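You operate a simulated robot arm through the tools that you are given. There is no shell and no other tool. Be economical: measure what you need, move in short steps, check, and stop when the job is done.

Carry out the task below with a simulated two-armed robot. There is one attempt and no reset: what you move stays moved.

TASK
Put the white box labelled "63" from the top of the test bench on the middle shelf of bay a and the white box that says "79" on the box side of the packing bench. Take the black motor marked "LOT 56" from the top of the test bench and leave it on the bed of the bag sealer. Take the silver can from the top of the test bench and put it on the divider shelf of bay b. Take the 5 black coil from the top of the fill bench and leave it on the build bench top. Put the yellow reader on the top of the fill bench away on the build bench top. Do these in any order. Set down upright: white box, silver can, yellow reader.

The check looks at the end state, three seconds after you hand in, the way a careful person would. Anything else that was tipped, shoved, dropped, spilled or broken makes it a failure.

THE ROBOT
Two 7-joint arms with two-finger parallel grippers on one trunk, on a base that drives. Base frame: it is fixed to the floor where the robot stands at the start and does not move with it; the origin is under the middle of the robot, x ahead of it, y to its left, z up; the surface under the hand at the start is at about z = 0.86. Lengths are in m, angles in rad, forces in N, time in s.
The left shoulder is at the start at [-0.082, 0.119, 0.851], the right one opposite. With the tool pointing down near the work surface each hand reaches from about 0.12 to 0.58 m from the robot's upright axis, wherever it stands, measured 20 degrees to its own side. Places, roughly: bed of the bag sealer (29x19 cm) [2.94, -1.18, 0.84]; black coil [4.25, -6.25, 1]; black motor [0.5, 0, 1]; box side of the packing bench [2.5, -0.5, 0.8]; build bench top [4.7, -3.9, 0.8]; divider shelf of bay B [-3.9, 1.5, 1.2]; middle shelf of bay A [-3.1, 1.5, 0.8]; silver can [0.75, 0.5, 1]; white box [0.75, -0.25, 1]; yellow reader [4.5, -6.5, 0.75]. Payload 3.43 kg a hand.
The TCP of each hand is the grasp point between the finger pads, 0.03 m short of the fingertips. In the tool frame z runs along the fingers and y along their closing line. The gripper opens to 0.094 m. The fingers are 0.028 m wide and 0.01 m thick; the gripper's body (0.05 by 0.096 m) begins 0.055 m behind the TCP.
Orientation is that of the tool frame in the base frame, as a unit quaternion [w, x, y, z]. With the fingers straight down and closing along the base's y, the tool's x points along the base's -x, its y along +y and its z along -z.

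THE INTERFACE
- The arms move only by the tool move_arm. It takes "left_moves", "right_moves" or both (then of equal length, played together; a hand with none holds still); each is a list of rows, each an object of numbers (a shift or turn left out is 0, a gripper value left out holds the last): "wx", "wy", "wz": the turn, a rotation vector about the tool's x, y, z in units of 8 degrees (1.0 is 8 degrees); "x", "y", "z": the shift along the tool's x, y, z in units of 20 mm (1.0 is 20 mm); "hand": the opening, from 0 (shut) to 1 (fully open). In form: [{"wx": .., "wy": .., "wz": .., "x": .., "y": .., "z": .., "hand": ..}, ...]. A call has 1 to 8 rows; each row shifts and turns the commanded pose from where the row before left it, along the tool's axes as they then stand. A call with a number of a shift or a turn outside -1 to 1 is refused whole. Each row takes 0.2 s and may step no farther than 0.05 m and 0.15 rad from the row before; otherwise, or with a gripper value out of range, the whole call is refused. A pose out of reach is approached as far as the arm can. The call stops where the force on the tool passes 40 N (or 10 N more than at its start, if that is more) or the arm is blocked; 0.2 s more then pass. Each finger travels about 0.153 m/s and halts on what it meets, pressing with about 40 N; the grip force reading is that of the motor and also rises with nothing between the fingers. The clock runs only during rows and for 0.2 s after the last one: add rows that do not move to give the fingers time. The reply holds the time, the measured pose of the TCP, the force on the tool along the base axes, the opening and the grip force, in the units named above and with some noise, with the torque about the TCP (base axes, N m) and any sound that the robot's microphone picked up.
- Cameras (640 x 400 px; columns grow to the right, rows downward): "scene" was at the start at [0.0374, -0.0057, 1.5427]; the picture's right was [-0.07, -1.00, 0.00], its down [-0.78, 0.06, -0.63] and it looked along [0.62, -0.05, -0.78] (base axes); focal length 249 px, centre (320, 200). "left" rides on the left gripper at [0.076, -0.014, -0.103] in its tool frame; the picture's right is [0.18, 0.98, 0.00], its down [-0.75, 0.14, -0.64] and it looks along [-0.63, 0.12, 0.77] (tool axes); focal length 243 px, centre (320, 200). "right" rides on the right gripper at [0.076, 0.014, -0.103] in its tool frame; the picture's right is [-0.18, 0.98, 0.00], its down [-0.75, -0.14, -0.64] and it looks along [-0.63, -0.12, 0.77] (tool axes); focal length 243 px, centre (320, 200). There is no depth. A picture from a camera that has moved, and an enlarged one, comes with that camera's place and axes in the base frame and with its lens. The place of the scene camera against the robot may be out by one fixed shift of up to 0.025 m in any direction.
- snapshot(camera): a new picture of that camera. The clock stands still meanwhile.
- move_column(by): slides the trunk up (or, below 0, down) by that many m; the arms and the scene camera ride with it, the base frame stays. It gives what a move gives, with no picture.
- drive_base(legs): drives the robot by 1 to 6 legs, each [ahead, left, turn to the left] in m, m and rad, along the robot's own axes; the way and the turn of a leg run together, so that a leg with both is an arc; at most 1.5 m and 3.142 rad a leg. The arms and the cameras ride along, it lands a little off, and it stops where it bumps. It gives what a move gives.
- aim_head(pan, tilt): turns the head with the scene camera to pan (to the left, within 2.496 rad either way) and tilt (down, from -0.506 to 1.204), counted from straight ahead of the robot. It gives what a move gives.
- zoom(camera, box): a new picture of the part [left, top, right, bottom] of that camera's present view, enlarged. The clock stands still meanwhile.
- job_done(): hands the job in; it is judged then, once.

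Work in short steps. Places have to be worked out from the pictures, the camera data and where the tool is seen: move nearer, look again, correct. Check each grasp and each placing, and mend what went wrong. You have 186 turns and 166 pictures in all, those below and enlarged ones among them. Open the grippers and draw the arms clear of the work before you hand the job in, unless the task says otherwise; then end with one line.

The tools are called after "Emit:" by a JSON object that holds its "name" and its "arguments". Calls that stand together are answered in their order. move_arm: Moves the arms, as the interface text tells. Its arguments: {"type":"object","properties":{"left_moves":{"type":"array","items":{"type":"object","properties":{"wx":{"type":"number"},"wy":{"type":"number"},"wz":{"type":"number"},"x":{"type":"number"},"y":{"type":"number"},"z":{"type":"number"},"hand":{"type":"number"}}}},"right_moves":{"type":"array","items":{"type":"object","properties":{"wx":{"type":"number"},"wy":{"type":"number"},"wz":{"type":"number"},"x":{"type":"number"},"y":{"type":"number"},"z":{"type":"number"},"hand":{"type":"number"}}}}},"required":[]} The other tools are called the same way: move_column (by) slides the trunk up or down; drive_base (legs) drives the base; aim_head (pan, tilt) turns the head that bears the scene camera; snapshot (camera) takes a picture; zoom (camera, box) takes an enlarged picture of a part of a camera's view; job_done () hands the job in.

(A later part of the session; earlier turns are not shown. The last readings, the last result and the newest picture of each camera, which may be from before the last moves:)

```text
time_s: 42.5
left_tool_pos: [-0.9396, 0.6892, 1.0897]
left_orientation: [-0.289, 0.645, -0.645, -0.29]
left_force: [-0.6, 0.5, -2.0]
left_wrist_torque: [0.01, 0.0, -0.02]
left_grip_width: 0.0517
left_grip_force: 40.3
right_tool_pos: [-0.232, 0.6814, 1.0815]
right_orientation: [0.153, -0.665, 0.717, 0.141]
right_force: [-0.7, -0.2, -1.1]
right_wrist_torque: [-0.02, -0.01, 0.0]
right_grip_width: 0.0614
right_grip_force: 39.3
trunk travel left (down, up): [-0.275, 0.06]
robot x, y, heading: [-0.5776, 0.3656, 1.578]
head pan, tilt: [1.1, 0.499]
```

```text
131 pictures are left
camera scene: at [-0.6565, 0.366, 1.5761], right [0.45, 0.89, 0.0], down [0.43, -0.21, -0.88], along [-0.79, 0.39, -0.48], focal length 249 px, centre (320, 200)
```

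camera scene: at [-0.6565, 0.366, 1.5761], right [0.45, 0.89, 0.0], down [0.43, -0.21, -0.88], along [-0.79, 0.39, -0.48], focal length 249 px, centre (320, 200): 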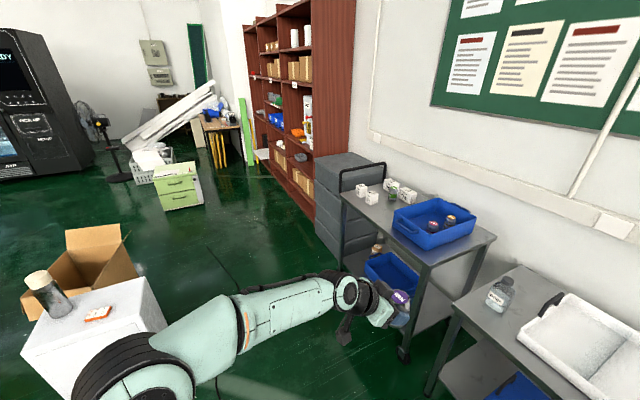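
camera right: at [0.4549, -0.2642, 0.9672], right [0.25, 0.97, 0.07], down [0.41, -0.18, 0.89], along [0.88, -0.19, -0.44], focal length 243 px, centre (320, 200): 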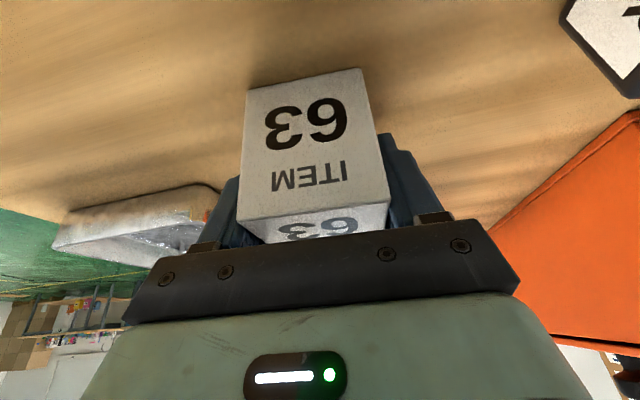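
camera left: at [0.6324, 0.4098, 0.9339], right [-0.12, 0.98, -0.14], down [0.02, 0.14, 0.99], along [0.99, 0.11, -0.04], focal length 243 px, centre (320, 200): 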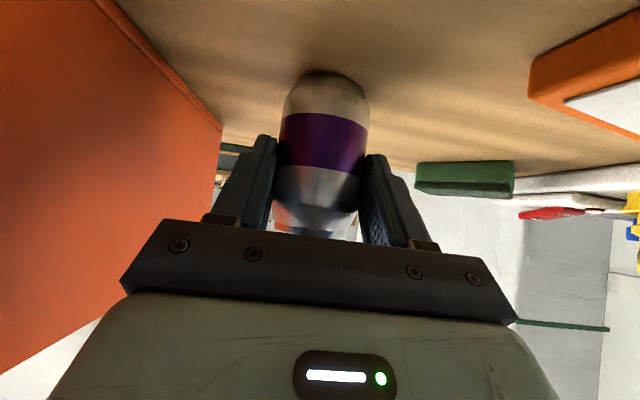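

The corridor between the white cabinet (y<−0.05) and carts (y>1.2) is clear. I drive 2.9 m sideways to stand between bays A and B.

Emit:
{"name": "drive_base", "arguments": {"legs": [[0.06, 1.45, 0], [0, 1.45, 0]]}}

Emit:
{"name": "aim_head", "arguments": {"pan": 0, "tilt": 0.5}}

Emit:
{"name": "snapshot", "arguments": {"camera": "scene"}}

```text
time_s: 67.6
left_tool_pos: [-3.8142, 0.712, 1.0909]
left_orientation: [-0.288, 0.649, -0.642, -0.291]
left_force: [0.0, 0.2, -2.1]
left_wrist_torque: [-0.06, -0.01, 0.0]
left_grip_width: 0.0516
left_grip_force: 40.4
right_tool_pos: [-3.1083, 0.7118, 1.0812]
right_orientation: [0.151, -0.668, 0.714, 0.142]
right_force: [-0.1, 0.4, -0.7]
right_wrist_torque: [0.01, 0.02, -0.01]
right_grip_width: 0.0618
right_grip_force: 40.1
trunk travel left (down, up): [-0.275, 0.06]
robot x, y, heading: [-3.4557, 0.3942, 1.583]
head pan, tilt: [1.1, 0.499]
```

```text
time_s: 68.9
left_tool_pos: [-3.8151, 0.7117, 1.0892]
left_orientation: [-0.287, 0.649, -0.641, -0.292]
left_force: [0.0, -0.1, -1.2]
left_wrist_torque: [-0.02, -0.01, 0.0]
left_grip_width: 0.0516
left_grip_force: 39.7
right_tool_pos: [-3.1082, 0.7107, 1.0807]
right_orientation: [0.152, -0.668, 0.714, 0.143]
right_force: [-1.1, 0.8, -0.3]
right_wrist_torque: [0.03, -0.02, 0.01]
right_grip_width: 0.0617
right_grip_force: 40.2
trunk travel left (down, up): [-0.275, 0.06]
robot x, y, heading: [-3.4559, 0.3971, 1.583]
head pan, tilt: [0.0, 0.499]
```

```text
130 pictures are left
camera scene: at [-3.4495, 0.442, 1.5761], right [1.0, 0.02, 0.0], down [0.01, -0.48, -0.88], along [-0.01, 0.88, -0.48], focal length 249 px, centre (320, 200)
```

scene: 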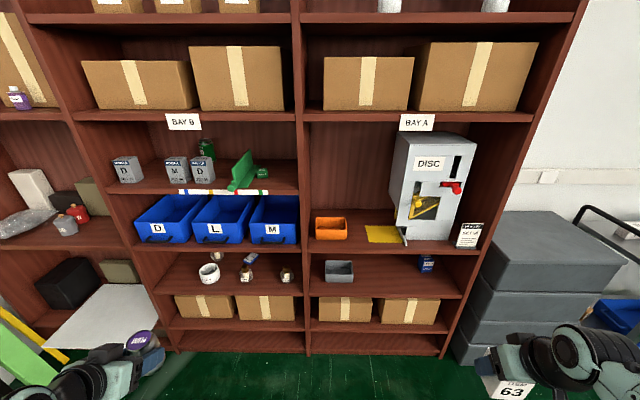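

The bays are clear to see. I zoom on the target shelves: bay A's middle shelf (with DISC) and bay B's shelf with the green divider.

Emit:
{"name": "zoom", "arguments": {"camera": "scene", "box": [300, 110, 500, 310]}}

Emit:
{"name": "zoom", "arguments": {"camera": "scene", "box": [70, 110, 310, 260]}}

```text
2.00 times, centred on (400, 210) of scene
camera zoom: at [-3.4495, 0.442, 1.5761], right [1.0, 0.02, 0.0], down [0.01, -0.48, -0.88], along [-0.01, 0.88, -0.48], focal length 498 px, centre (160, 180)
```

zoom: 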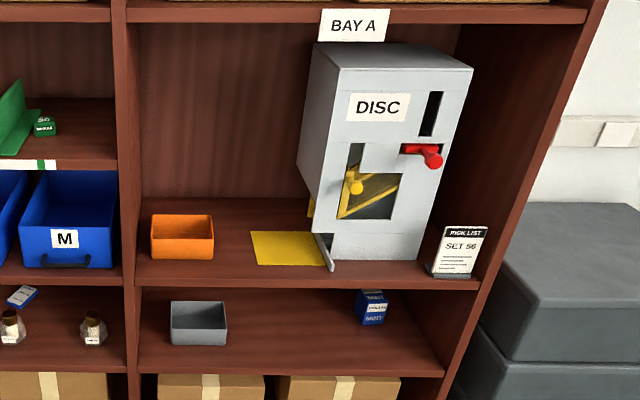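

```text
2.67 times, centred on (190, 185) of scene
camera zoom: at [-3.4495, 0.442, 1.5761], right [1.0, 0.02, 0.0], down [0.01, -0.48, -0.88], along [-0.01, 0.88, -0.48], focal length 665 px, centre (667, 240)
```

zoom: 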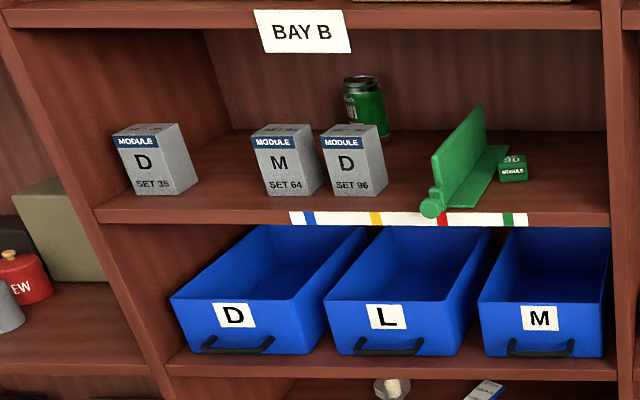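

Bay A's middle shelf is at z≈0.82 with free room behind the yellow mat, left of DISC. I raise and retract the left hand out of the way, and move the right hand left before driving in.

Emit:
{"name": "move_arm", "arguments": {"left_moves": [{"x": -1, "z": -0.9}, {"x": -1, "z": -0.9}, {"x": -1, "z": -0.9}, {"x": -1, "z": -0.9}, {"x": -1, "z": -0.9}, {"x": 0.67, "z": -0.74}, {"x": 0.67, "z": -0.74}, {"x": 0.67, "z": -0.74}], "right_moves": [{"y": 0.6}, {"y": 0.6}, {"y": 0.6}, {"y": 0.6}, {"y": 0.6}, {"y": 0.6}, {"y": 0.6}, {"y": 0.6}]}}

Emit:
{"name": "drive_base", "arguments": {"legs": [[0.45, -0.06, -0.01]]}}

Emit:
{"name": "aim_head", "arguments": {"pan": -0.3, "tilt": 0.85}}

Emit:
{"name": "snapshot", "arguments": {"camera": "scene"}}

Emit:
{"name": "snapshot", "arguments": {"camera": "right"}}

```text
time_s: 70.7
left_tool_pos: [-3.8146, 0.6499, 1.2234]
left_orientation: [-0.287, 0.649, -0.641, -0.292]
left_force: [-0.5, -0.1, -1.9]
left_wrist_torque: [-0.02, 0.0, -0.03]
left_grip_width: 0.0518
left_grip_force: 40.0
right_tool_pos: [-3.202, 0.7176, 1.0815]
right_orientation: [0.151, -0.668, 0.714, 0.142]
right_force: [0.5, 0.4, -0.9]
right_wrist_torque: [-0.01, 0.02, 0.0]
right_grip_width: 0.0616
right_grip_force: 39.5
trunk travel left (down, up): [-0.275, 0.06]
robot x, y, heading: [-3.4533, 0.3957, 1.588]
head pan, tilt: [0.0, 0.499]
```

```text
time_s: 73.4
left_tool_pos: [-3.7611, 1.0945, 1.2238]
left_orientation: [-0.288, 0.648, -0.642, -0.291]
left_force: [0.4, -0.1, -1.7]
left_wrist_torque: [-0.09, -0.02, 0.01]
left_grip_width: 0.052
left_grip_force: 39.5
right_tool_pos: [-3.1492, 1.1608, 1.0809]
right_orientation: [0.152, -0.668, 0.715, 0.141]
right_force: [0.0, -0.5, -0.6]
right_wrist_torque: [0.0, -0.02, -0.03]
right_grip_width: 0.0616
right_grip_force: 40.5
trunk travel left (down, up): [-0.275, 0.06]
robot x, y, heading: [-3.4047, 0.8378, 1.587]
head pan, tilt: [0.0, 0.499]
```

```text
time_s: 74.3
left_tool_pos: [-3.7605, 1.0937, 1.2237]
left_orientation: [-0.288, 0.649, -0.642, -0.29]
left_force: [0.6, -0.5, -1.8]
left_wrist_torque: [-0.03, 0.01, 0.0]
left_grip_width: 0.0515
left_grip_force: 40.4
right_tool_pos: [-3.1482, 1.1618, 1.0814]
right_orientation: [0.152, -0.667, 0.715, 0.142]
right_force: [0.6, 0.6, -1.0]
right_wrist_torque: [0.0, 0.02, 0.03]
right_grip_width: 0.0614
right_grip_force: 39.6
trunk travel left (down, up): [-0.275, 0.06]
robot x, y, heading: [-3.4039, 0.8394, 1.592]
head pan, tilt: [-0.3, 0.85]
```

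```text
127 pictures are left
camera scene: at [-3.3725, 0.8691, 1.5462], right [0.96, -0.28, 0.0], down [-0.21, -0.72, -0.66], along [0.19, 0.63, -0.75], focal length 249 px, centre (320, 200)
```

scene: 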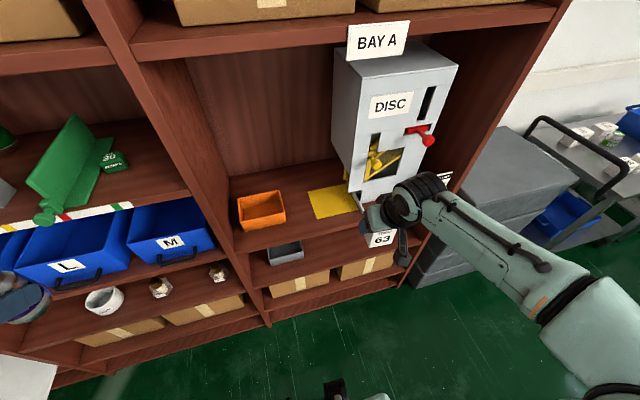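

```text
126 pictures are left
camera right: at [-3.172, 1.0512, 1.1442], right [-0.97, 0.23, 0.07], down [0.17, 0.42, 0.89], along [0.18, 0.88, -0.44], focal length 243 px, centre (320, 200)
```

right: 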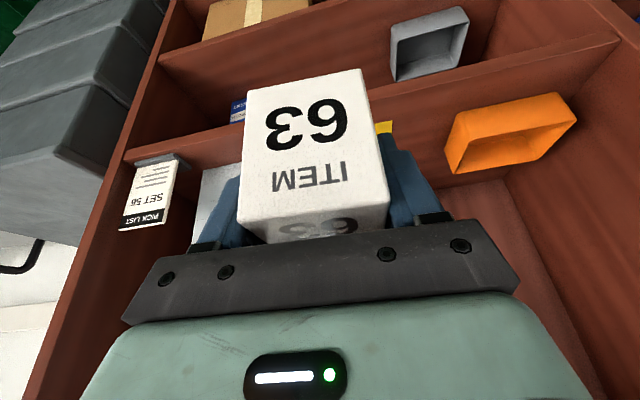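

Emit:
{"name": "zoom", "arguments": {"camera": "scene", "box": [210, 130, 450, 280]}}

```text
2.67 times, centred on (330, 205) of scene
camera zoom: at [-3.3725, 0.8691, 1.5462], right [0.96, -0.28, 0.0], down [-0.21, -0.72, -0.66], along [0.19, 0.63, -0.75], focal length 665 px, centre (293, 187)
```

zoom: 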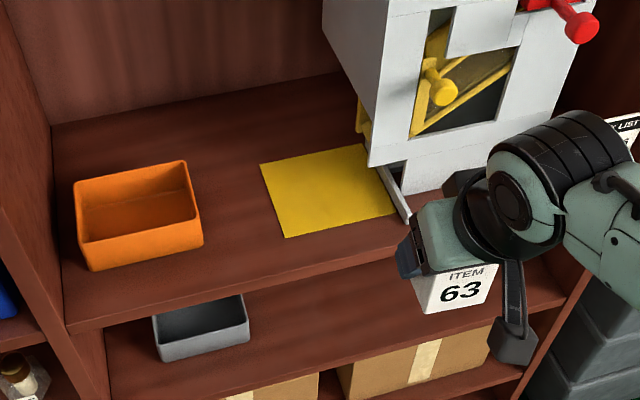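

Triangulating gives shelf z≈0.845, mat y 1.38–1.51, back wall 1.69. Target for box: (−3.21, 1.59). I retract the left hand a bit, shift the right hand left, and drive 0.2 m nearer.

Emit:
{"name": "move_arm", "arguments": {"left_moves": [{"x": 0.67, "z": -0.74}, {"x": 0.67, "z": -0.74}, {"x": 0.67, "z": -0.74}, {"x": 0.67, "z": -0.74}], "right_moves": [{"y": 0.8}, {"y": 0.8}, {"y": 0.8}, {"y": 0.8}]}}

Emit:
{"name": "drive_base", "arguments": {"legs": [[0.2, 0, -0.015]]}}

Emit:
{"name": "snapshot", "arguments": {"camera": "scene"}}

```text
time_s: 75.3
left_tool_pos: [-3.7596, 1.0122, 1.2246]
left_orientation: [-0.288, 0.648, -0.643, -0.291]
left_force: [-0.1, 0.6, -2.6]
left_wrist_torque: [-0.04, 0.01, 0.0]
left_grip_width: 0.0516
left_grip_force: 39.8
right_tool_pos: [-3.2143, 1.1649, 1.0813]
right_orientation: [0.152, -0.667, 0.715, 0.142]
right_force: [0.5, 0.2, -0.7]
right_wrist_torque: [0.03, 0.02, -0.01]
right_grip_width: 0.0614
right_grip_force: 39.7
trunk travel left (down, up): [-0.275, 0.06]
robot x, y, heading: [-3.4019, 0.8411, 1.582]
head pan, tilt: [-0.3, 0.85]
```

```text
time_s: 77.1
left_tool_pos: [-3.7585, 1.2207, 1.2234]
left_orientation: [0.289, -0.644, 0.647, 0.288]
left_force: [0.4, -1.4, -1.7]
left_wrist_torque: [0.01, 0.02, 0.0]
left_grip_width: 0.0517
left_grip_force: 39.6
right_tool_pos: [-3.211, 1.3658, 1.0813]
right_orientation: [0.152, -0.664, 0.718, 0.142]
right_force: [0.7, -0.4, -2.0]
right_wrist_torque: [-0.01, -0.01, 0.0]
right_grip_width: 0.0617
right_grip_force: 40.2
trunk travel left (down, up): [-0.275, 0.06]
robot x, y, heading: [-3.4066, 1.0373, 1.576]
head pan, tilt: [-0.3, 0.85]
stopped in leg 1: the robot was blocked; the commanded pose is now the measured one
```

```text
124 pictures are left
camera scene: at [-3.3741, 1.0723, 1.5462], right [0.96, -0.29, 0.0], down [-0.22, -0.72, -0.66], along [0.19, 0.63, -0.75], focal length 249 px, centre (320, 200)
```

scene: 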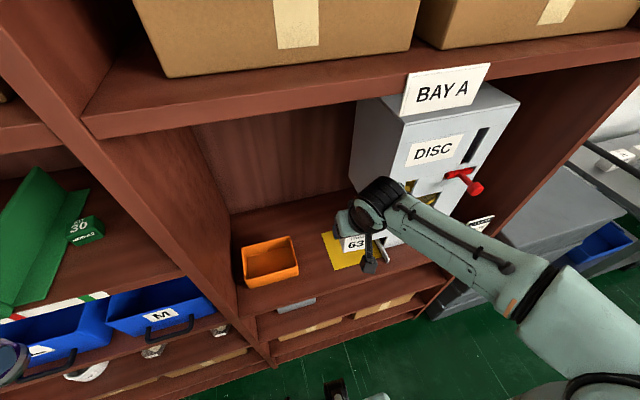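

Base touched and stopped where wanted. I extend the right hand forward over the shelf.

Emit:
{"name": "move_arm", "arguments": {"right_moves": [{"x": -1, "z": 0.8, "y": 0.19}, {"x": -1, "z": 0.8, "y": 0.19}, {"x": -1, "z": 0.8, "y": 0.19}, {"x": -1, "z": 0.8, "y": 0.19}, {"x": -1, "z": 0.8, "y": 0.19}, {"x": -1, "z": 0.8, "y": 0.19}, {"x": -1, "z": 0.8, "y": 0.19}, {"x": -1, "z": 0.8, "y": 0.19}]}}

Emit:
{"name": "snapshot", "arguments": {"camera": "right"}}

Emit:
{"name": "snapshot", "arguments": {"camera": "scene"}}

```text
time_s: 78.9
left_tool_pos: [-3.7599, 1.2237, 1.226]
left_orientation: [0.289, -0.645, 0.646, 0.288]
left_force: [0.6, 0.3, -1.2]
left_wrist_torque: [-0.1, 0.02, -0.05]
left_grip_width: 0.0517
left_grip_force: 39.7
right_tool_pos: [-3.2261, 1.5673, 1.0312]
right_orientation: [0.152, -0.664, 0.719, 0.141]
right_force: [-0.4, 0.3, -0.6]
right_wrist_torque: [0.03, -0.03, -0.02]
right_grip_width: 0.062
right_grip_force: 39.4
trunk travel left (down, up): [-0.275, 0.06]
robot x, y, heading: [-3.4003, 1.0408, 1.575]
head pan, tilt: [-0.3, 0.85]
```

```text
123 pictures are left
camera right: at [-3.2504, 1.4585, 1.0936], right [-0.97, 0.24, 0.07], down [0.17, 0.42, 0.89], along [0.19, 0.88, -0.44], focal length 243 px, centre (320, 200)
```

right: 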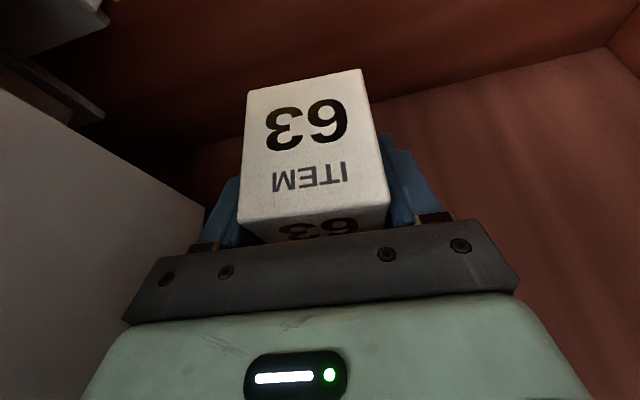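

```text
122 pictures are left
camera scene: at [-3.3743, 1.0741, 1.5462], right [0.96, -0.29, 0.0], down [-0.22, -0.72, -0.66], along [0.19, 0.63, -0.75], focal length 249 px, centre (320, 200)
```

scene: 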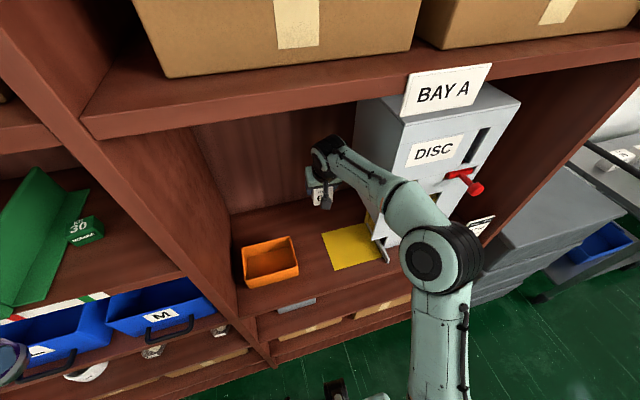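

Emit:
{"name": "move_arm", "arguments": {"right_moves": [{"z": 0.95, "x": 0.2}, {"z": 0.95, "x": 0.2}, {"z": 0.95, "x": 0.2}, {"z": 0.95, "x": 0.25}, {"z": 0.95, "x": 0.25}, {"z": 0.8, "x": 0.35}]}}

Emit:
{"name": "zoom", "arguments": {"camera": "scene", "box": [230, 130, 430, 290]}}

```text
time_s: 80.3
left_tool_pos: [-3.7588, 1.2226, 1.2242]
left_orientation: [0.289, -0.645, 0.646, 0.289]
left_force: [0.6, 0.5, -2.2]
left_wrist_torque: [-0.02, 0.03, 0.02]
left_grip_width: 0.052
left_grip_force: 39.8
right_tool_pos: [-3.2248, 1.5855, 0.9172]
right_orientation: [0.152, -0.664, 0.718, 0.141]
right_force: [-0.5, -0.2, -0.3]
right_wrist_torque: [0.0, 0.0, 0.03]
right_grip_width: 0.0618
right_grip_force: 40.4
trunk travel left (down, up): [-0.275, 0.06]
robot x, y, heading: [-3.4043, 1.0439, 1.577]
head pan, tilt: [-0.3, 0.85]
```

```text
2.50 times, centred on (330, 210) of scene
camera zoom: at [-3.3741, 1.0733, 1.5462], right [0.96, -0.29, 0.0], down [-0.22, -0.72, -0.66], along [0.19, 0.63, -0.75], focal length 623 px, centre (295, 175)
```

zoom: 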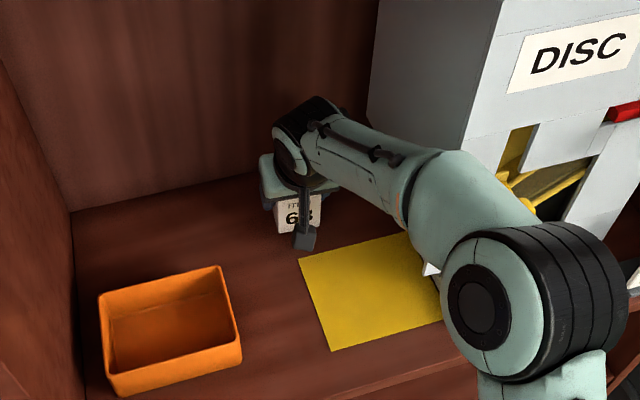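

Well positioned behind the mat. I lower in 4 mm steps until it touches.

Emit:
{"name": "move_arm", "arguments": {"right_moves": [{"z": 0.27, "x": 0.12}, {"z": 0.27, "x": 0.12}, {"z": 0.27, "x": 0.12}, {"z": 0.18, "x": 0.08}, {"z": 0.18, "x": 0.08}]}}

```text
time_s: 81.5
left_tool_pos: [-3.7594, 1.2207, 1.2253]
left_orientation: [0.29, -0.645, 0.646, 0.289]
left_force: [0.7, -0.3, -1.7]
left_wrist_torque: [-0.05, 0.01, 0.02]
left_grip_width: 0.0518
left_grip_force: 40.0
right_tool_pos: [-3.2247, 1.5869, 0.8936]
right_orientation: [0.154, -0.664, 0.718, 0.144]
right_force: [-0.3, -5.3, 13.3]
right_wrist_torque: [-0.67, -0.05, 0.0]
right_grip_width: 0.0616
right_grip_force: 40.3
trunk travel left (down, up): [-0.275, 0.06]
robot x, y, heading: [-3.399, 1.0435, 1.574]
head pan, tilt: [-0.3, 0.85]
```

Contact (13 N). I open and draw back along the tool axis.

Emit:
{"name": "move_arm", "arguments": {"right_moves": [{"hand": 0.85}, {"hand": 0.85}, {"z": -0.5}, {"z": -1}, {"z": -1}, {"z": -1}, {"z": -1}, {"z": -1}]}}

Emit:
{"name": "move_arm", "arguments": {"right_moves": [{"x": 1, "z": -0.5}, {"x": 1, "z": -0.5}, {"x": 1, "z": -0.5}, {"x": 1, "z": -0.5}, {"x": 1, "z": -0.5}, {"x": 1, "z": -0.5}, {"x": 1, "z": -0.5}, {"x": 1, "z": -0.5}]}}

Emit:
{"name": "zoom", "arguments": {"camera": "scene", "box": [230, 130, 430, 290]}}

Emit:
{"name": "snapshot", "arguments": {"camera": "right"}}

```text
time_s: 83.3
left_tool_pos: [-3.7582, 1.221, 1.2238]
left_orientation: [0.29, -0.644, 0.646, 0.288]
left_force: [0.5, -0.6, -2.0]
left_wrist_torque: [-0.03, 0.01, 0.02]
left_grip_width: 0.0517
left_grip_force: 40.1
right_tool_pos: [-3.2273, 1.5392, 0.9891]
right_orientation: [0.153, -0.663, 0.719, 0.141]
right_force: [-0.8, -0.2, 0.2]
right_wrist_torque: [-0.01, 0.04, -0.02]
right_grip_width: 0.0798
right_grip_force: 0.1
trunk travel left (down, up): [-0.275, 0.06]
robot x, y, heading: [-3.3998, 1.0463, 1.576]
head pan, tilt: [-0.3, 0.85]
```

```text
time_s: 85.1
left_tool_pos: [-3.7594, 1.2197, 1.2246]
left_orientation: [0.289, -0.645, 0.646, 0.288]
left_force: [-0.6, 0.4, -2.1]
left_wrist_torque: [-0.05, -0.01, 0.03]
left_grip_width: 0.0518
left_grip_force: 40.3
right_tool_pos: [-3.2429, 1.3613, 0.998]
right_orientation: [0.152, -0.664, 0.718, 0.141]
right_force: [-0.1, 0.1, 0.9]
right_wrist_torque: [0.03, 0.0, 0.01]
right_grip_width: 0.08
right_grip_force: 0.1
trunk travel left (down, up): [-0.275, 0.06]
robot x, y, heading: [-3.3979, 1.0459, 1.579]
head pan, tilt: [-0.3, 0.85]
```

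```text
2.50 times, centred on (330, 210) of scene
camera zoom: at [-3.374, 1.0724, 1.5461], right [0.96, -0.29, 0.0], down [-0.22, -0.72, -0.66], along [0.19, 0.63, -0.75], focal length 623 px, centre (295, 175)
```

zoom: 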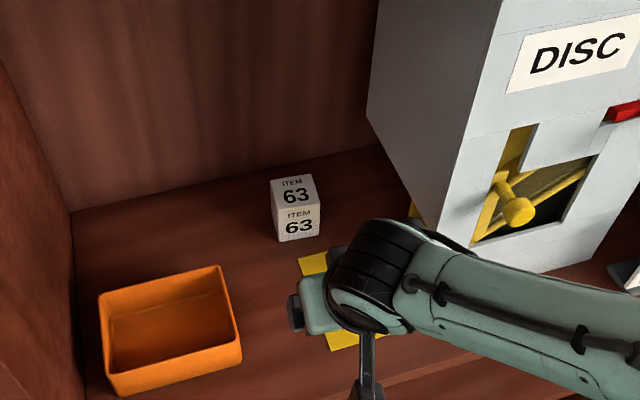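

```text
119 pictures are left
camera right: at [-3.2674, 1.2521, 1.0609], right [-0.97, 0.25, 0.07], down [0.17, 0.42, 0.89], along [0.19, 0.88, -0.44], focal length 243 px, centre (320, 200)
```

right: 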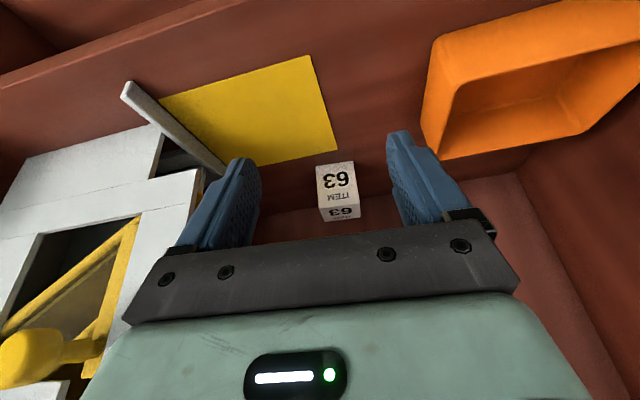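

Box 63 stands upright on the middle shelf. I back out and shift left in front of bay B for the can.

Emit:
{"name": "drive_base", "arguments": {"legs": [[-0.35, 0, 0], [0, 0.4, 0]]}}

Emit:
{"name": "aim_head", "arguments": {"pan": 0, "tilt": 0.5}}

Emit:
{"name": "zoom", "arguments": {"camera": "scene", "box": [140, 50, 500, 275]}}

Emit:
{"name": "snapshot", "arguments": {"camera": "left"}}

```text
time_s: 91.0
left_tool_pos: [-4.1531, 0.8629, 1.2237]
left_orientation: [-0.287, 0.648, -0.643, -0.29]
left_force: [-0.5, -0.9, -2.1]
left_wrist_torque: [-0.04, -0.01, 0.05]
left_grip_width: 0.0516
left_grip_force: 40.1
right_tool_pos: [-3.6383, 1.0089, 0.9981]
right_orientation: [0.152, -0.667, 0.715, 0.142]
right_force: [-0.4, -0.4, 0.0]
right_wrist_torque: [0.02, 0.02, -0.02]
right_grip_width: 0.0799
right_grip_force: 0.0
trunk travel left (down, up): [-0.275, 0.06]
robot x, y, heading: [-3.7945, 0.69, 1.584]
head pan, tilt: [-0.3, 0.85]
```

```text
time_s: 91.8
left_tool_pos: [-4.1525, 0.863, 1.224]
left_orientation: [-0.288, 0.648, -0.643, -0.29]
left_force: [0.1, -0.2, -1.6]
left_wrist_torque: [-0.05, 0.01, -0.01]
left_grip_width: 0.0517
left_grip_force: 39.3
right_tool_pos: [-3.6385, 1.0097, 0.9978]
right_orientation: [0.153, -0.667, 0.716, 0.142]
right_force: [-0.3, 0.8, -0.8]
right_wrist_torque: [0.01, 0.0, 0.0]
right_grip_width: 0.0799
right_grip_force: 0.0
trunk travel left (down, up): [-0.275, 0.06]
robot x, y, heading: [-3.7926, 0.6873, 1.586]
head pan, tilt: [0.0, 0.499]
```

```text
1.78 times, centred on (320, 162) of scene
camera zoom: at [-3.7891, 0.735, 1.5761], right [1.0, 0.01, 0.0], down [0.01, -0.48, -0.88], along [-0.01, 0.88, -0.48], focal length 443 px, centre (320, 267)
```

zoom: 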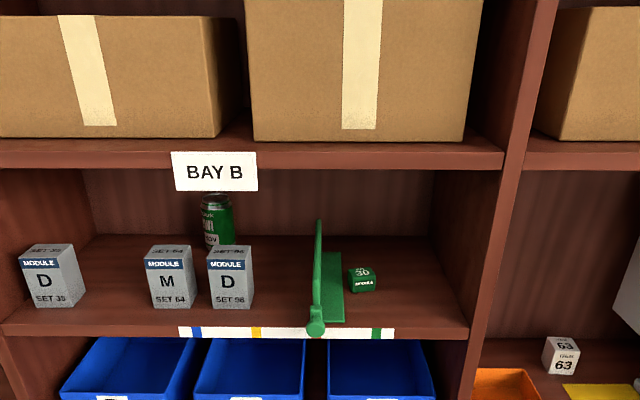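

```text
117 pictures are left
camera left: at [-4.1374, 0.7364, 1.236], right [-0.98, -0.13, -0.14], down [-0.14, 0.02, 0.99], along [-0.13, 0.99, -0.04], focal length 243 px, centre (320, 200)
```

left: 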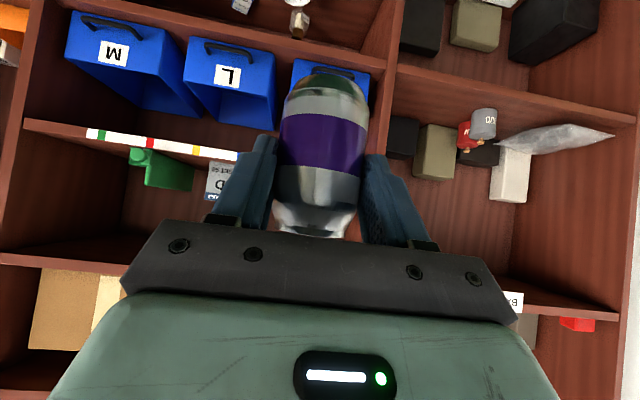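

The clearest free spot on the divider shelf is at the front right, about (−3.63, 1.40), shelf z≈1.14. I prepare the hands and drive right 0.52 m then ahead 0.25 m.

Emit:
{"name": "move_arm", "arguments": {"left_moves": [{"x": -1, "z": -0.9}, {}, {}, {}, {}], "right_moves": [{"x": 0.9, "z": -0.4}, {"x": 0.9, "z": -0.4}, {"x": 0.9, "z": -0.4}, {"x": 0.9, "z": -0.4}, {"x": 0.9, "z": -0.4}]}}

Emit:
{"name": "drive_base", "arguments": {"legs": [[0, -0.53, -0.01], [0.23, 0, 0]]}}

Emit:
{"name": "aim_head", "arguments": {"pan": 0.6, "tilt": 0.6}}

Emit:
{"name": "snapshot", "arguments": {"camera": "scene"}}

Emit:
{"name": "snapshot", "arguments": {"camera": "left"}}

```text
time_s: 93.0
left_tool_pos: [-4.153, 0.864, 1.2498]
left_orientation: [-0.287, 0.649, -0.642, -0.29]
left_force: [0.4, 0.3, -2.1]
left_wrist_torque: [-0.02, -0.01, 0.01]
left_grip_width: 0.0516
left_grip_force: 39.9
right_tool_pos: [-3.6438, 0.91, 0.9984]
right_orientation: [0.152, -0.667, 0.715, 0.142]
right_force: [0.4, -0.6, -0.1]
right_wrist_torque: [0.05, 0.01, -0.02]
right_grip_width: 0.0801
right_grip_force: 0.1
trunk travel left (down, up): [-0.275, 0.06]
robot x, y, heading: [-3.794, 0.6861, 1.587]
head pan, tilt: [0.0, 0.499]
```

```text
time_s: 99.3
left_tool_pos: [-3.6394, 1.1021, 1.2521]
left_orientation: [-0.287, 0.647, -0.644, -0.289]
left_force: [-1.3, 1.3, -2.8]
left_wrist_torque: [-0.01, -0.01, 0.0]
left_grip_width: 0.0517
left_grip_force: 39.9
right_tool_pos: [-3.1325, 1.1484, 0.9989]
right_orientation: [0.151, -0.666, 0.717, 0.14]
right_force: [-0.4, -0.7, 0.6]
right_wrist_torque: [-0.01, -0.01, -0.02]
right_grip_width: 0.0798
right_grip_force: 0.1
trunk travel left (down, up): [-0.275, 0.06]
robot x, y, heading: [-3.2813, 0.9276, 1.584]
head pan, tilt: [0.0, 0.499]
```

```text
time_s: 100.3
left_tool_pos: [-3.6405, 1.1033, 1.2515]
left_orientation: [-0.289, 0.646, -0.645, -0.289]
left_force: [-0.6, 0.3, -1.5]
left_wrist_torque: [-0.04, -0.02, -0.02]
left_grip_width: 0.0517
left_grip_force: 40.1
right_tool_pos: [-3.1324, 1.1483, 0.9993]
right_orientation: [0.152, -0.666, 0.716, 0.142]
right_force: [0.2, 0.2, -0.2]
right_wrist_torque: [0.01, 0.0, -0.01]
right_grip_width: 0.08
right_grip_force: 0.0
trunk travel left (down, up): [-0.275, 0.06]
robot x, y, heading: [-3.2814, 0.9261, 1.582]
head pan, tilt: [0.6, 0.6]
```

```text
116 pictures are left
camera scene: at [-3.3267, 0.9539, 1.5671], right [0.82, 0.57, 0.0], down [0.32, -0.46, -0.83], along [-0.47, 0.68, -0.56], focal length 249 px, centre (320, 200)
```

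scene: 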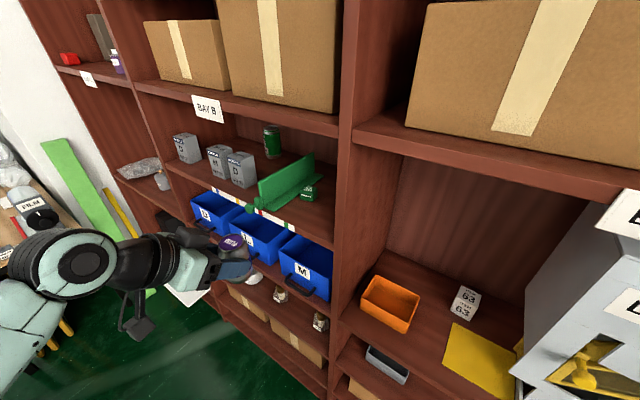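

```text
115 pictures are left
camera left: at [-3.6259, 0.9754, 1.263], right [-0.98, -0.13, -0.14], down [-0.14, 0.02, 0.99], along [-0.12, 0.99, -0.04], focal length 243 px, centre (320, 200)
```

left: 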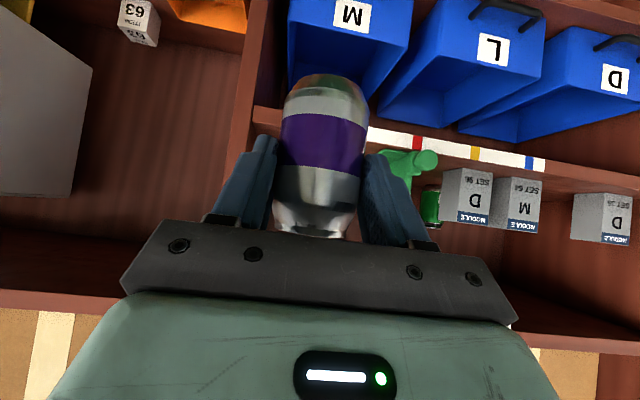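

The can is aligned at x≈−3.64, clear of post and green module. I raise 15 mm and advance 0.19 m, then check clearance over the shelf edge.

Emit:
{"name": "move_arm", "arguments": {"left_moves": [{"x": -0.55, "z": -0.5}, {"x": -0.9, "z": 1}, {"x": -0.9, "z": 1}, {"x": -0.9, "z": 1}, {"x": -0.9, "z": 1}, {"x": -0.9, "z": 1}, {"x": -0.9, "z": 1}, {"x": -0.8, "z": 0.89}]}}

Emit:
{"name": "snapshot", "arguments": {"camera": "left"}}

Emit:
{"name": "zoom", "arguments": {"camera": "scene", "box": [160, 80, 380, 290]}}

```text
time_s: 102.2
left_tool_pos: [-3.6398, 1.2888, 1.268]
left_orientation: [-0.287, 0.647, -0.644, -0.29]
left_force: [0.5, 0.2, -1.7]
left_wrist_torque: [-0.07, 0.03, -0.01]
left_grip_width: 0.0516
left_grip_force: 39.8
right_tool_pos: [-3.1315, 1.1475, 0.998]
right_orientation: [0.152, -0.666, 0.717, 0.141]
right_force: [0.5, -0.3, 1.1]
right_wrist_torque: [0.01, -0.03, -0.01]
right_grip_width: 0.0802
right_grip_force: 0.1
trunk travel left (down, up): [-0.275, 0.06]
robot x, y, heading: [-3.2803, 0.9238, 1.58]
head pan, tilt: [0.6, 0.6]
```

```text
114 pictures are left
camera left: at [-3.6256, 1.1619, 1.2786], right [-0.98, -0.13, -0.14], down [-0.14, 0.02, 0.99], along [-0.12, 0.99, -0.04], focal length 243 px, centre (320, 200)
```

left: 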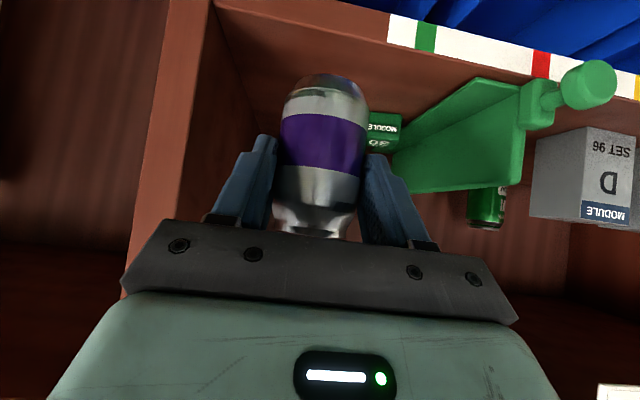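

```text
1.90 times, centred on (270, 185) of scene
camera zoom: at [-3.3268, 0.9547, 1.5671], right [0.82, 0.57, 0.0], down [0.32, -0.46, -0.82], along [-0.47, 0.68, -0.57], focal length 475 px, centre (415, 229)
```

zoom: 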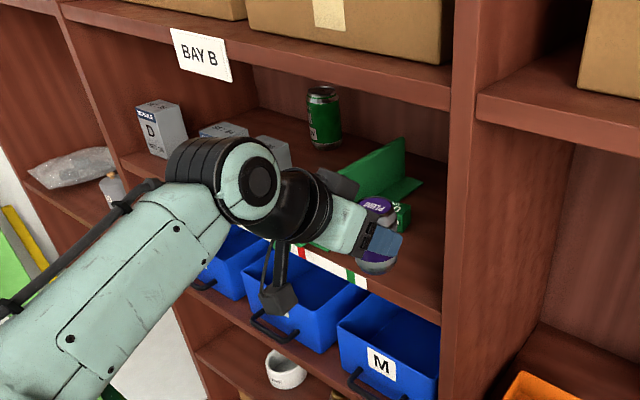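

Clear on both sides. I advance 0.095 m and then lower gently.

Emit:
{"name": "move_arm", "arguments": {"left_moves": [{"x": -0.9, "z": 1}, {"x": -0.9, "z": 1}, {"x": -0.9, "z": 1}, {"x": -0.45, "z": 0.5}, {"x": 0.5, "z": 0.45}, {"x": 0.22, "z": 0.2}, {"x": 0.22, "z": 0.2}, {"x": 0.22, "z": 0.2}]}}

Emit:
{"name": "snapshot", "arguments": {"camera": "left"}}

Emit:
{"name": "zoom", "arguments": {"camera": "scene", "box": [160, 80, 380, 290]}}

```text
time_s: 104.0
left_tool_pos: [-3.6417, 1.3822, 1.2358]
left_orientation: [-0.288, 0.647, -0.644, -0.289]
left_force: [0.2, 0.7, -0.8]
left_wrist_torque: [-0.04, -0.01, 0.0]
left_grip_width: 0.0515
left_grip_force: 40.1
right_tool_pos: [-3.1321, 1.1472, 0.9979]
right_orientation: [0.152, -0.666, 0.717, 0.141]
right_force: [-0.2, 0.2, 0.4]
right_wrist_torque: [0.03, 0.02, 0.04]
right_grip_width: 0.0798
right_grip_force: 0.1
trunk travel left (down, up): [-0.275, 0.06]
robot x, y, heading: [-3.2852, 0.9294, 1.58]
head pan, tilt: [0.6, 0.6]
```

```text
112 pictures are left
camera left: at [-3.6277, 1.2548, 1.2478], right [-0.98, -0.13, -0.14], down [-0.14, 0.02, 0.99], along [-0.12, 0.99, -0.04], focal length 243 px, centre (320, 200)
```

left: 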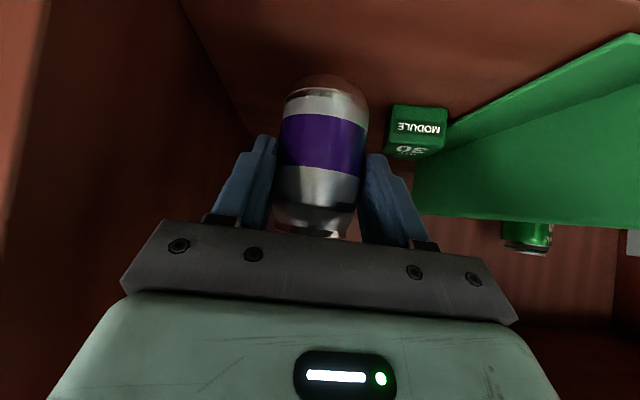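

```text
1.90 times, centred on (270, 185) of scene
camera zoom: at [-3.3269, 0.9538, 1.567], right [0.82, 0.57, 0.0], down [0.32, -0.46, -0.82], along [-0.47, 0.68, -0.57], focal length 475 px, centre (415, 229)
```

zoom: 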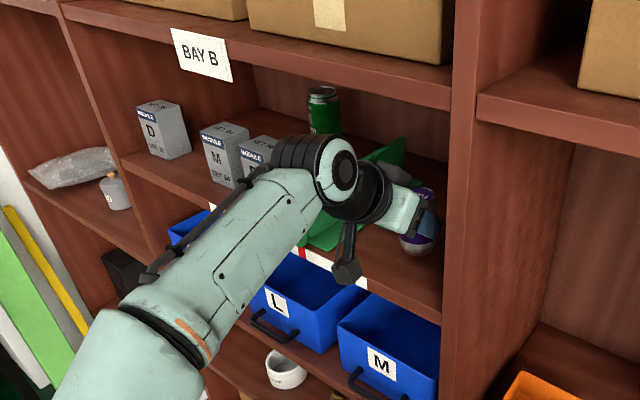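

Emit:
{"name": "move_arm", "arguments": {"left_moves": [{"x": 0.22, "z": 0.2}, {"x": 0.22, "z": 0.2}, {"x": 0.15, "z": 0.135}, {"x": 0.15, "z": 0.135}, {"x": 0.15, "z": 0.135}]}}

```text
time_s: 105.2
left_tool_pos: [-3.6412, 1.3816, 1.2121]
left_orientation: [-0.289, 0.647, -0.643, -0.291]
left_force: [0.1, 1.3, 1.7]
left_wrist_torque: [0.13, 0.03, -0.02]
left_grip_width: 0.0518
left_grip_force: 40.4
right_tool_pos: [-3.1326, 1.1478, 0.9982]
right_orientation: [0.152, -0.666, 0.717, 0.141]
right_force: [0.3, -0.8, -0.7]
right_wrist_torque: [0.01, 0.01, 0.01]
right_grip_width: 0.08
right_grip_force: 0.0
trunk travel left (down, up): [-0.275, 0.06]
robot x, y, heading: [-3.2843, 0.9233, 1.585]
head pan, tilt: [0.6, 0.6]
```

Force just turned upward: touching at TCP z≈1.212. Another small step to confirm.

Emit:
{"name": "move_arm", "arguments": {"left_moves": [{"x": 0.1, "z": 0.09}]}}

```text
time_s: 105.5
left_tool_pos: [-3.6426, 1.3809, 1.2124]
left_orientation: [-0.29, 0.646, -0.643, -0.293]
left_force: [0.8, -1.0, 13.1]
left_wrist_torque: [0.16, -0.14, 0.02]
left_grip_width: 0.0519
left_grip_force: 40.2
right_tool_pos: [-3.132, 1.1458, 0.999]
right_orientation: [0.153, -0.666, 0.717, 0.141]
right_force: [-0.4, 0.7, 0.0]
right_wrist_torque: [0.01, 0.03, -0.01]
right_grip_width: 0.0798
right_grip_force: 0.1
trunk travel left (down, up): [-0.275, 0.06]
robot x, y, heading: [-3.281, 0.9234, 1.586]
head pan, tilt: [0.6, 0.6]
```

Firm contact. I open the fingers partway and withdraw.

Emit:
{"name": "move_arm", "arguments": {"left_moves": [{"hand": 0.8}, {"hand": 0.8}, {"x": 0.67, "z": -0.8}, {"x": 0.67, "z": -0.8}, {"x": 0.67, "z": -0.8}, {"x": 0.67, "z": -0.8}, {"x": 0.67, "z": -0.8}, {"x": 0.67, "z": -0.8}]}}

Emit:
{"name": "snapshot", "arguments": {"camera": "left"}}

Emit:
{"name": "zoom", "arguments": {"camera": "scene", "box": [160, 80, 380, 290]}}

```text
time_s: 107.3
left_tool_pos: [-3.6405, 1.256, 1.2145]
left_orientation: [-0.288, 0.647, -0.644, -0.29]
left_force: [0.4, 0.1, -1.3]
left_wrist_torque: [-0.04, 0.04, -0.05]
left_grip_width: 0.0754
left_grip_force: 0.1
right_tool_pos: [-3.1321, 1.1477, 0.9975]
right_orientation: [0.153, -0.666, 0.716, 0.143]
right_force: [0.6, -0.9, -0.1]
right_wrist_torque: [0.03, -0.01, 0.01]
right_grip_width: 0.08
right_grip_force: 0.0
trunk travel left (down, up): [-0.275, 0.06]
robot x, y, heading: [-3.2814, 0.9274, 1.578]
head pan, tilt: [0.6, 0.6]
```

```text
110 pictures are left
camera left: at [-3.6258, 1.1289, 1.2253], right [-0.98, -0.13, -0.14], down [-0.14, 0.02, 0.99], along [-0.12, 0.99, -0.04], focal length 243 px, centre (320, 200)
```

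left: 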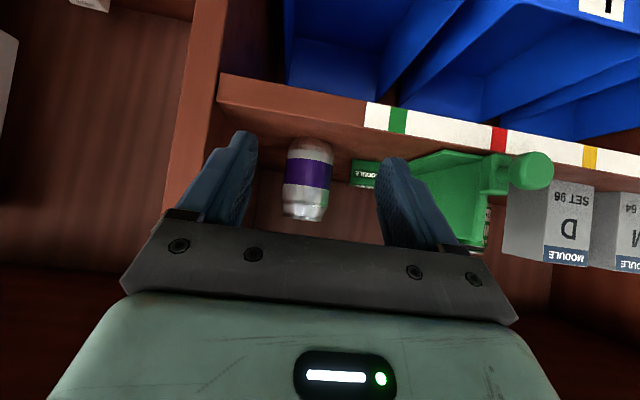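

```text
1.90 times, centred on (270, 185) of scene
camera zoom: at [-3.3267, 0.9529, 1.567], right [0.82, 0.57, 0.0], down [0.32, -0.46, -0.83], along [-0.47, 0.68, -0.56], focal length 475 px, centre (415, 229)
```

zoom: 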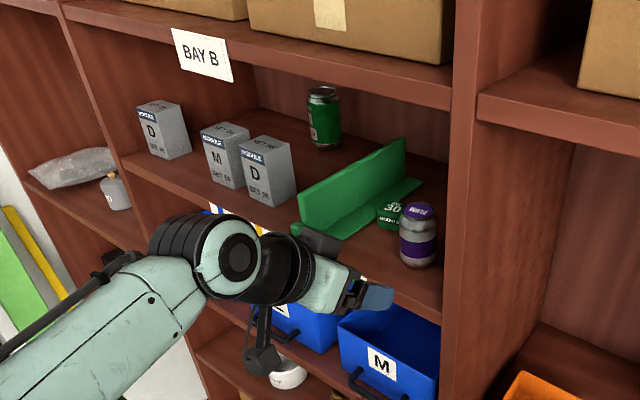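

The can stands on the divider shelf. Next I go for box 79 and motor 56 from the back side of the test bench: back out, east along the corridor, south past the bench's end.

Emit:
{"name": "drive_base", "arguments": {"legs": [[-0.5, 0, -0.01], [0, -1.35, 0], [0, -1.35, 0]]}}

Emit:
{"name": "aim_head", "arguments": {"pan": -2.3, "tilt": 0.4}}

Emit:
{"name": "snapshot", "arguments": {"camera": "scene"}}

```text
time_s: 133.3
left_tool_pos: [-0.9637, 0.7584, 1.2129]
left_orientation: [0.289, -0.645, 0.646, 0.289]
left_force: [0.7, -0.4, -0.6]
left_wrist_torque: [0.02, -0.02, -0.05]
left_grip_width: 0.0752
left_grip_force: 0.0
right_tool_pos: [-0.4573, 0.6435, 0.9985]
right_orientation: [0.153, -0.663, 0.719, 0.141]
right_force: [-0.3, -0.4, 0.9]
right_wrist_torque: [-0.02, 0.0, -0.02]
right_grip_width: 0.08
right_grip_force: 0.0
trunk travel left (down, up): [-0.275, 0.06]
robot x, y, heading: [-0.612, 0.4257, 1.575]
head pan, tilt: [0.6, 0.6]
```

```text
time_s: 135.8
left_tool_pos: [-0.9629, 0.7585, 1.2126]
left_orientation: [0.29, -0.644, 0.646, 0.289]
left_force: [0.6, -0.1, 0.3]
left_wrist_torque: [0.0, 0.02, 0.0]
left_grip_width: 0.075
left_grip_force: 0.0
right_tool_pos: [-0.4574, 0.6443, 1.0003]
right_orientation: [0.153, -0.663, 0.719, 0.141]
right_force: [-0.4, -0.4, 0.0]
right_wrist_torque: [-0.01, -0.01, 0.0]
right_grip_width: 0.08
right_grip_force: 0.1
trunk travel left (down, up): [-0.275, 0.06]
robot x, y, heading: [-0.6057, 0.4222, 1.575]
head pan, tilt: [-2.3, 0.4]
```

```text
108 pictures are left
camera scene: at [-0.5335, 0.3178, 1.5853], right [-0.67, -0.75, 0.0], down [-0.29, 0.26, -0.92], along [0.69, -0.61, -0.39], focal length 249 px, centre (320, 200)
```

scene: 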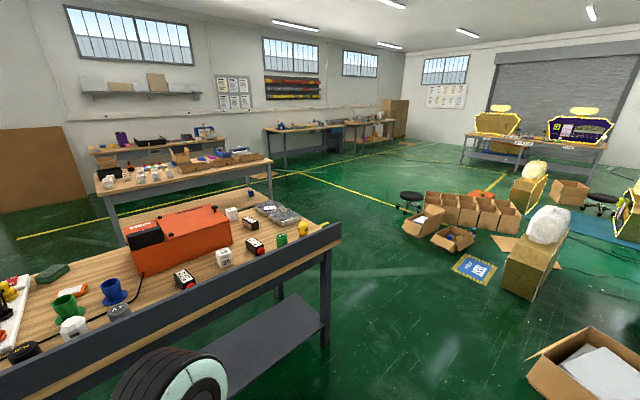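

An open carton lies near (−0.6, −1.1), so I route diagonally between it and the bench corner (0.33, −0.5), then east and turn to face −x.

Emit:
{"name": "drive_base", "arguments": {"legs": [[-0.72, -0.47, 0], [-0.75, -0.1, 0], [0, -0.95, 0], [0, -0.6, 0], [0, 0, 1.571]]}}

Emit:
{"name": "aim_head", "arguments": {"pan": -0.6, "tilt": 0.6}}

Emit:
{"name": "snapshot", "arguments": {"camera": "scene"}}

Emit:
{"name": "aim_head", "arguments": {"pan": -2.3, "tilt": 0.5}}

Emit:
{"name": "snapshot", "arguments": {"camera": "scene"}}

```text
time_s: 161.5
left_tool_pos: [1.1557, -1.4023, 1.2132]
left_orientation: [-0.011, 0.912, -0.025, -0.409]
left_force: [-0.3, -0.6, 0.6]
left_wrist_torque: [0.02, 0.02, -0.03]
left_grip_width: 0.0751
left_grip_force: 0.1
right_tool_pos: [1.2952, -0.9015, 0.9983]
right_orientation: [-0.013, 0.976, -0.063, -0.207]
right_force: [0.5, 0.6, 0.2]
right_wrist_torque: [-0.01, -0.03, 0.0]
right_grip_width: 0.0798
right_grip_force: 0.1
trunk travel left (down, up): [-0.275, 0.06]
robot x, y, heading: [1.5078, -1.063, 3.093]
head pan, tilt: [-2.3, 0.4]
```

```text
time_s: 163.2
left_tool_pos: [1.1567, -1.403, 1.2137]
left_orientation: [-0.01, 0.913, -0.024, -0.408]
left_force: [0.2, 0.7, 0.6]
left_wrist_torque: [-0.01, 0.02, -0.01]
left_grip_width: 0.0752
left_grip_force: 0.0
right_tool_pos: [1.2939, -0.9014, 0.9982]
right_orientation: [-0.014, 0.976, -0.063, -0.208]
right_force: [0.2, -0.6, -0.3]
right_wrist_torque: [0.04, -0.01, 0.04]
right_grip_width: 0.0801
right_grip_force: 0.0
trunk travel left (down, up): [-0.275, 0.06]
robot x, y, heading: [1.5093, -1.0626, 3.092]
head pan, tilt: [-0.6, 0.6]
```

```text
107 pictures are left
camera scene: at [1.4871, -1.0128, 1.5671], right [0.6, 0.8, 0.0], down [0.45, -0.34, -0.83], along [-0.66, 0.5, -0.56], focal length 249 px, centre (320, 200)
```

scene: 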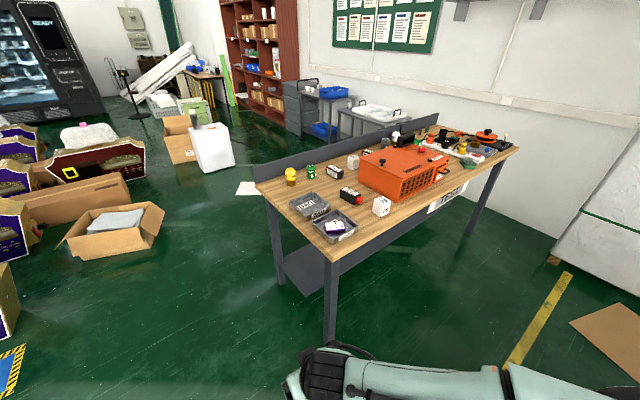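

```text
time_s: 164.9
left_tool_pos: [1.1567, -1.4032, 1.213]
left_orientation: [-0.011, 0.913, -0.024, -0.408]
left_force: [0.1, -0.4, -0.3]
left_wrist_torque: [0.02, -0.05, -0.01]
left_grip_width: 0.0752
left_grip_force: 0.0
right_tool_pos: [1.2941, -0.9013, 0.999]
right_orientation: [-0.014, 0.976, -0.062, -0.208]
right_force: [-0.2, 0.2, -1.1]
right_wrist_torque: [0.01, 0.02, 0.0]
right_grip_width: 0.0801
right_grip_force: 0.1
trunk travel left (down, up): [-0.275, 0.06]
robot x, y, heading: [1.5085, -1.063, 3.1]
head pan, tilt: [-2.3, 0.499]
```

```text
106 pictures are left
camera scene: at [1.6212, -1.0012, 1.5761], right [0.71, -0.7, 0.0], down [-0.34, -0.34, -0.88], along [0.61, 0.63, -0.48], focal length 249 px, centre (320, 200)
```

scene: 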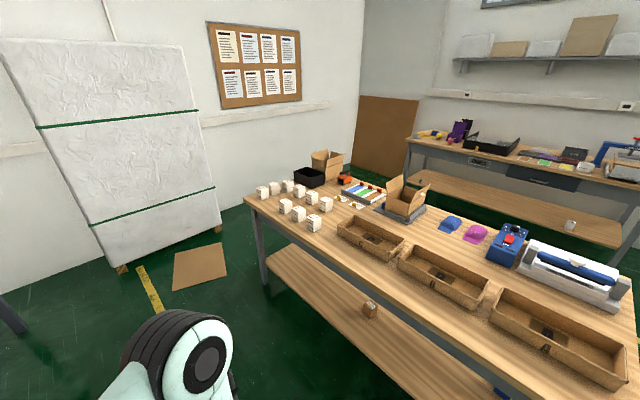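

Bench back edge is near x≈0.93; packing bench front near x≈2.2. I slide +y 0.8 m to face box 79 and motor 56 and look.

Emit:
{"name": "drive_base", "arguments": {"legs": [[0, 0, 0.045], [0.02, -0.75, 0]]}}

Emit:
{"name": "aim_head", "arguments": {"pan": 0, "tilt": 0.8}}

Emit:
{"name": "snapshot", "arguments": {"camera": "scene"}}

```text
time_s: 172.4
left_tool_pos: [1.1532, -0.6601, 1.2135]
left_orientation: [0.0, 0.913, -0.001, -0.408]
left_force: [-0.2, -0.5, 0.3]
left_wrist_torque: [-0.04, 0.06, 0.04]
left_grip_width: 0.0752
left_grip_force: 0.1
right_tool_pos: [1.2655, -0.1527, 0.9981]
right_orientation: [-0.008, 0.977, -0.04, -0.208]
right_force: [-0.9, -0.2, -0.7]
right_wrist_torque: [-0.01, -0.06, -0.03]
right_grip_width: 0.08
right_grip_force: 0.0
trunk travel left (down, up): [-0.275, 0.06]
robot x, y, heading: [1.489, -0.3059, -3.141]
head pan, tilt: [-2.3, 0.499]
```

```text
time_s: 174.5
left_tool_pos: [1.1523, -0.6605, 1.2131]
left_orientation: [0.0, 0.913, -0.001, -0.408]
left_force: [-0.6, -0.2, -0.8]
left_wrist_torque: [0.01, 0.0, -0.01]
left_grip_width: 0.0751
left_grip_force: 0.0
right_tool_pos: [1.2666, -0.1538, 0.9987]
right_orientation: [-0.009, 0.977, -0.04, -0.208]
right_force: [0.1, 0.2, 0.0]
right_wrist_torque: [-0.01, -0.01, -0.01]
right_grip_width: 0.0798
right_grip_force: 0.0
trunk travel left (down, up): [-0.275, 0.06]
robot x, y, heading: [1.4844, -0.3049, -3.138]
head pan, tilt: [0.0, 0.799]
```

```text
105 pictures are left
camera scene: at [1.4566, -0.3059, 1.5502], right [0.0, 1.0, 0.0], down [0.72, 0.0, -0.7], along [-0.7, 0.0, -0.72], focal length 249 px, centre (320, 200)
```

scene: 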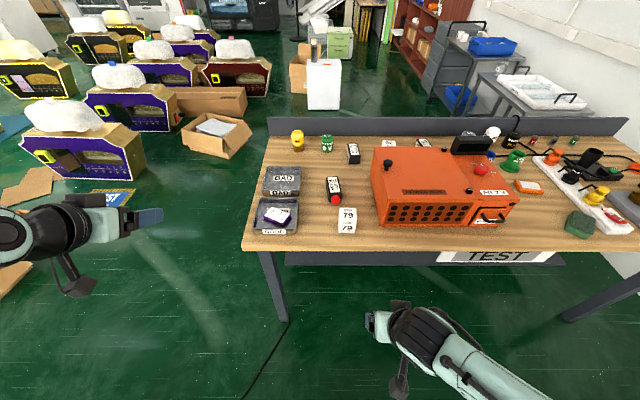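

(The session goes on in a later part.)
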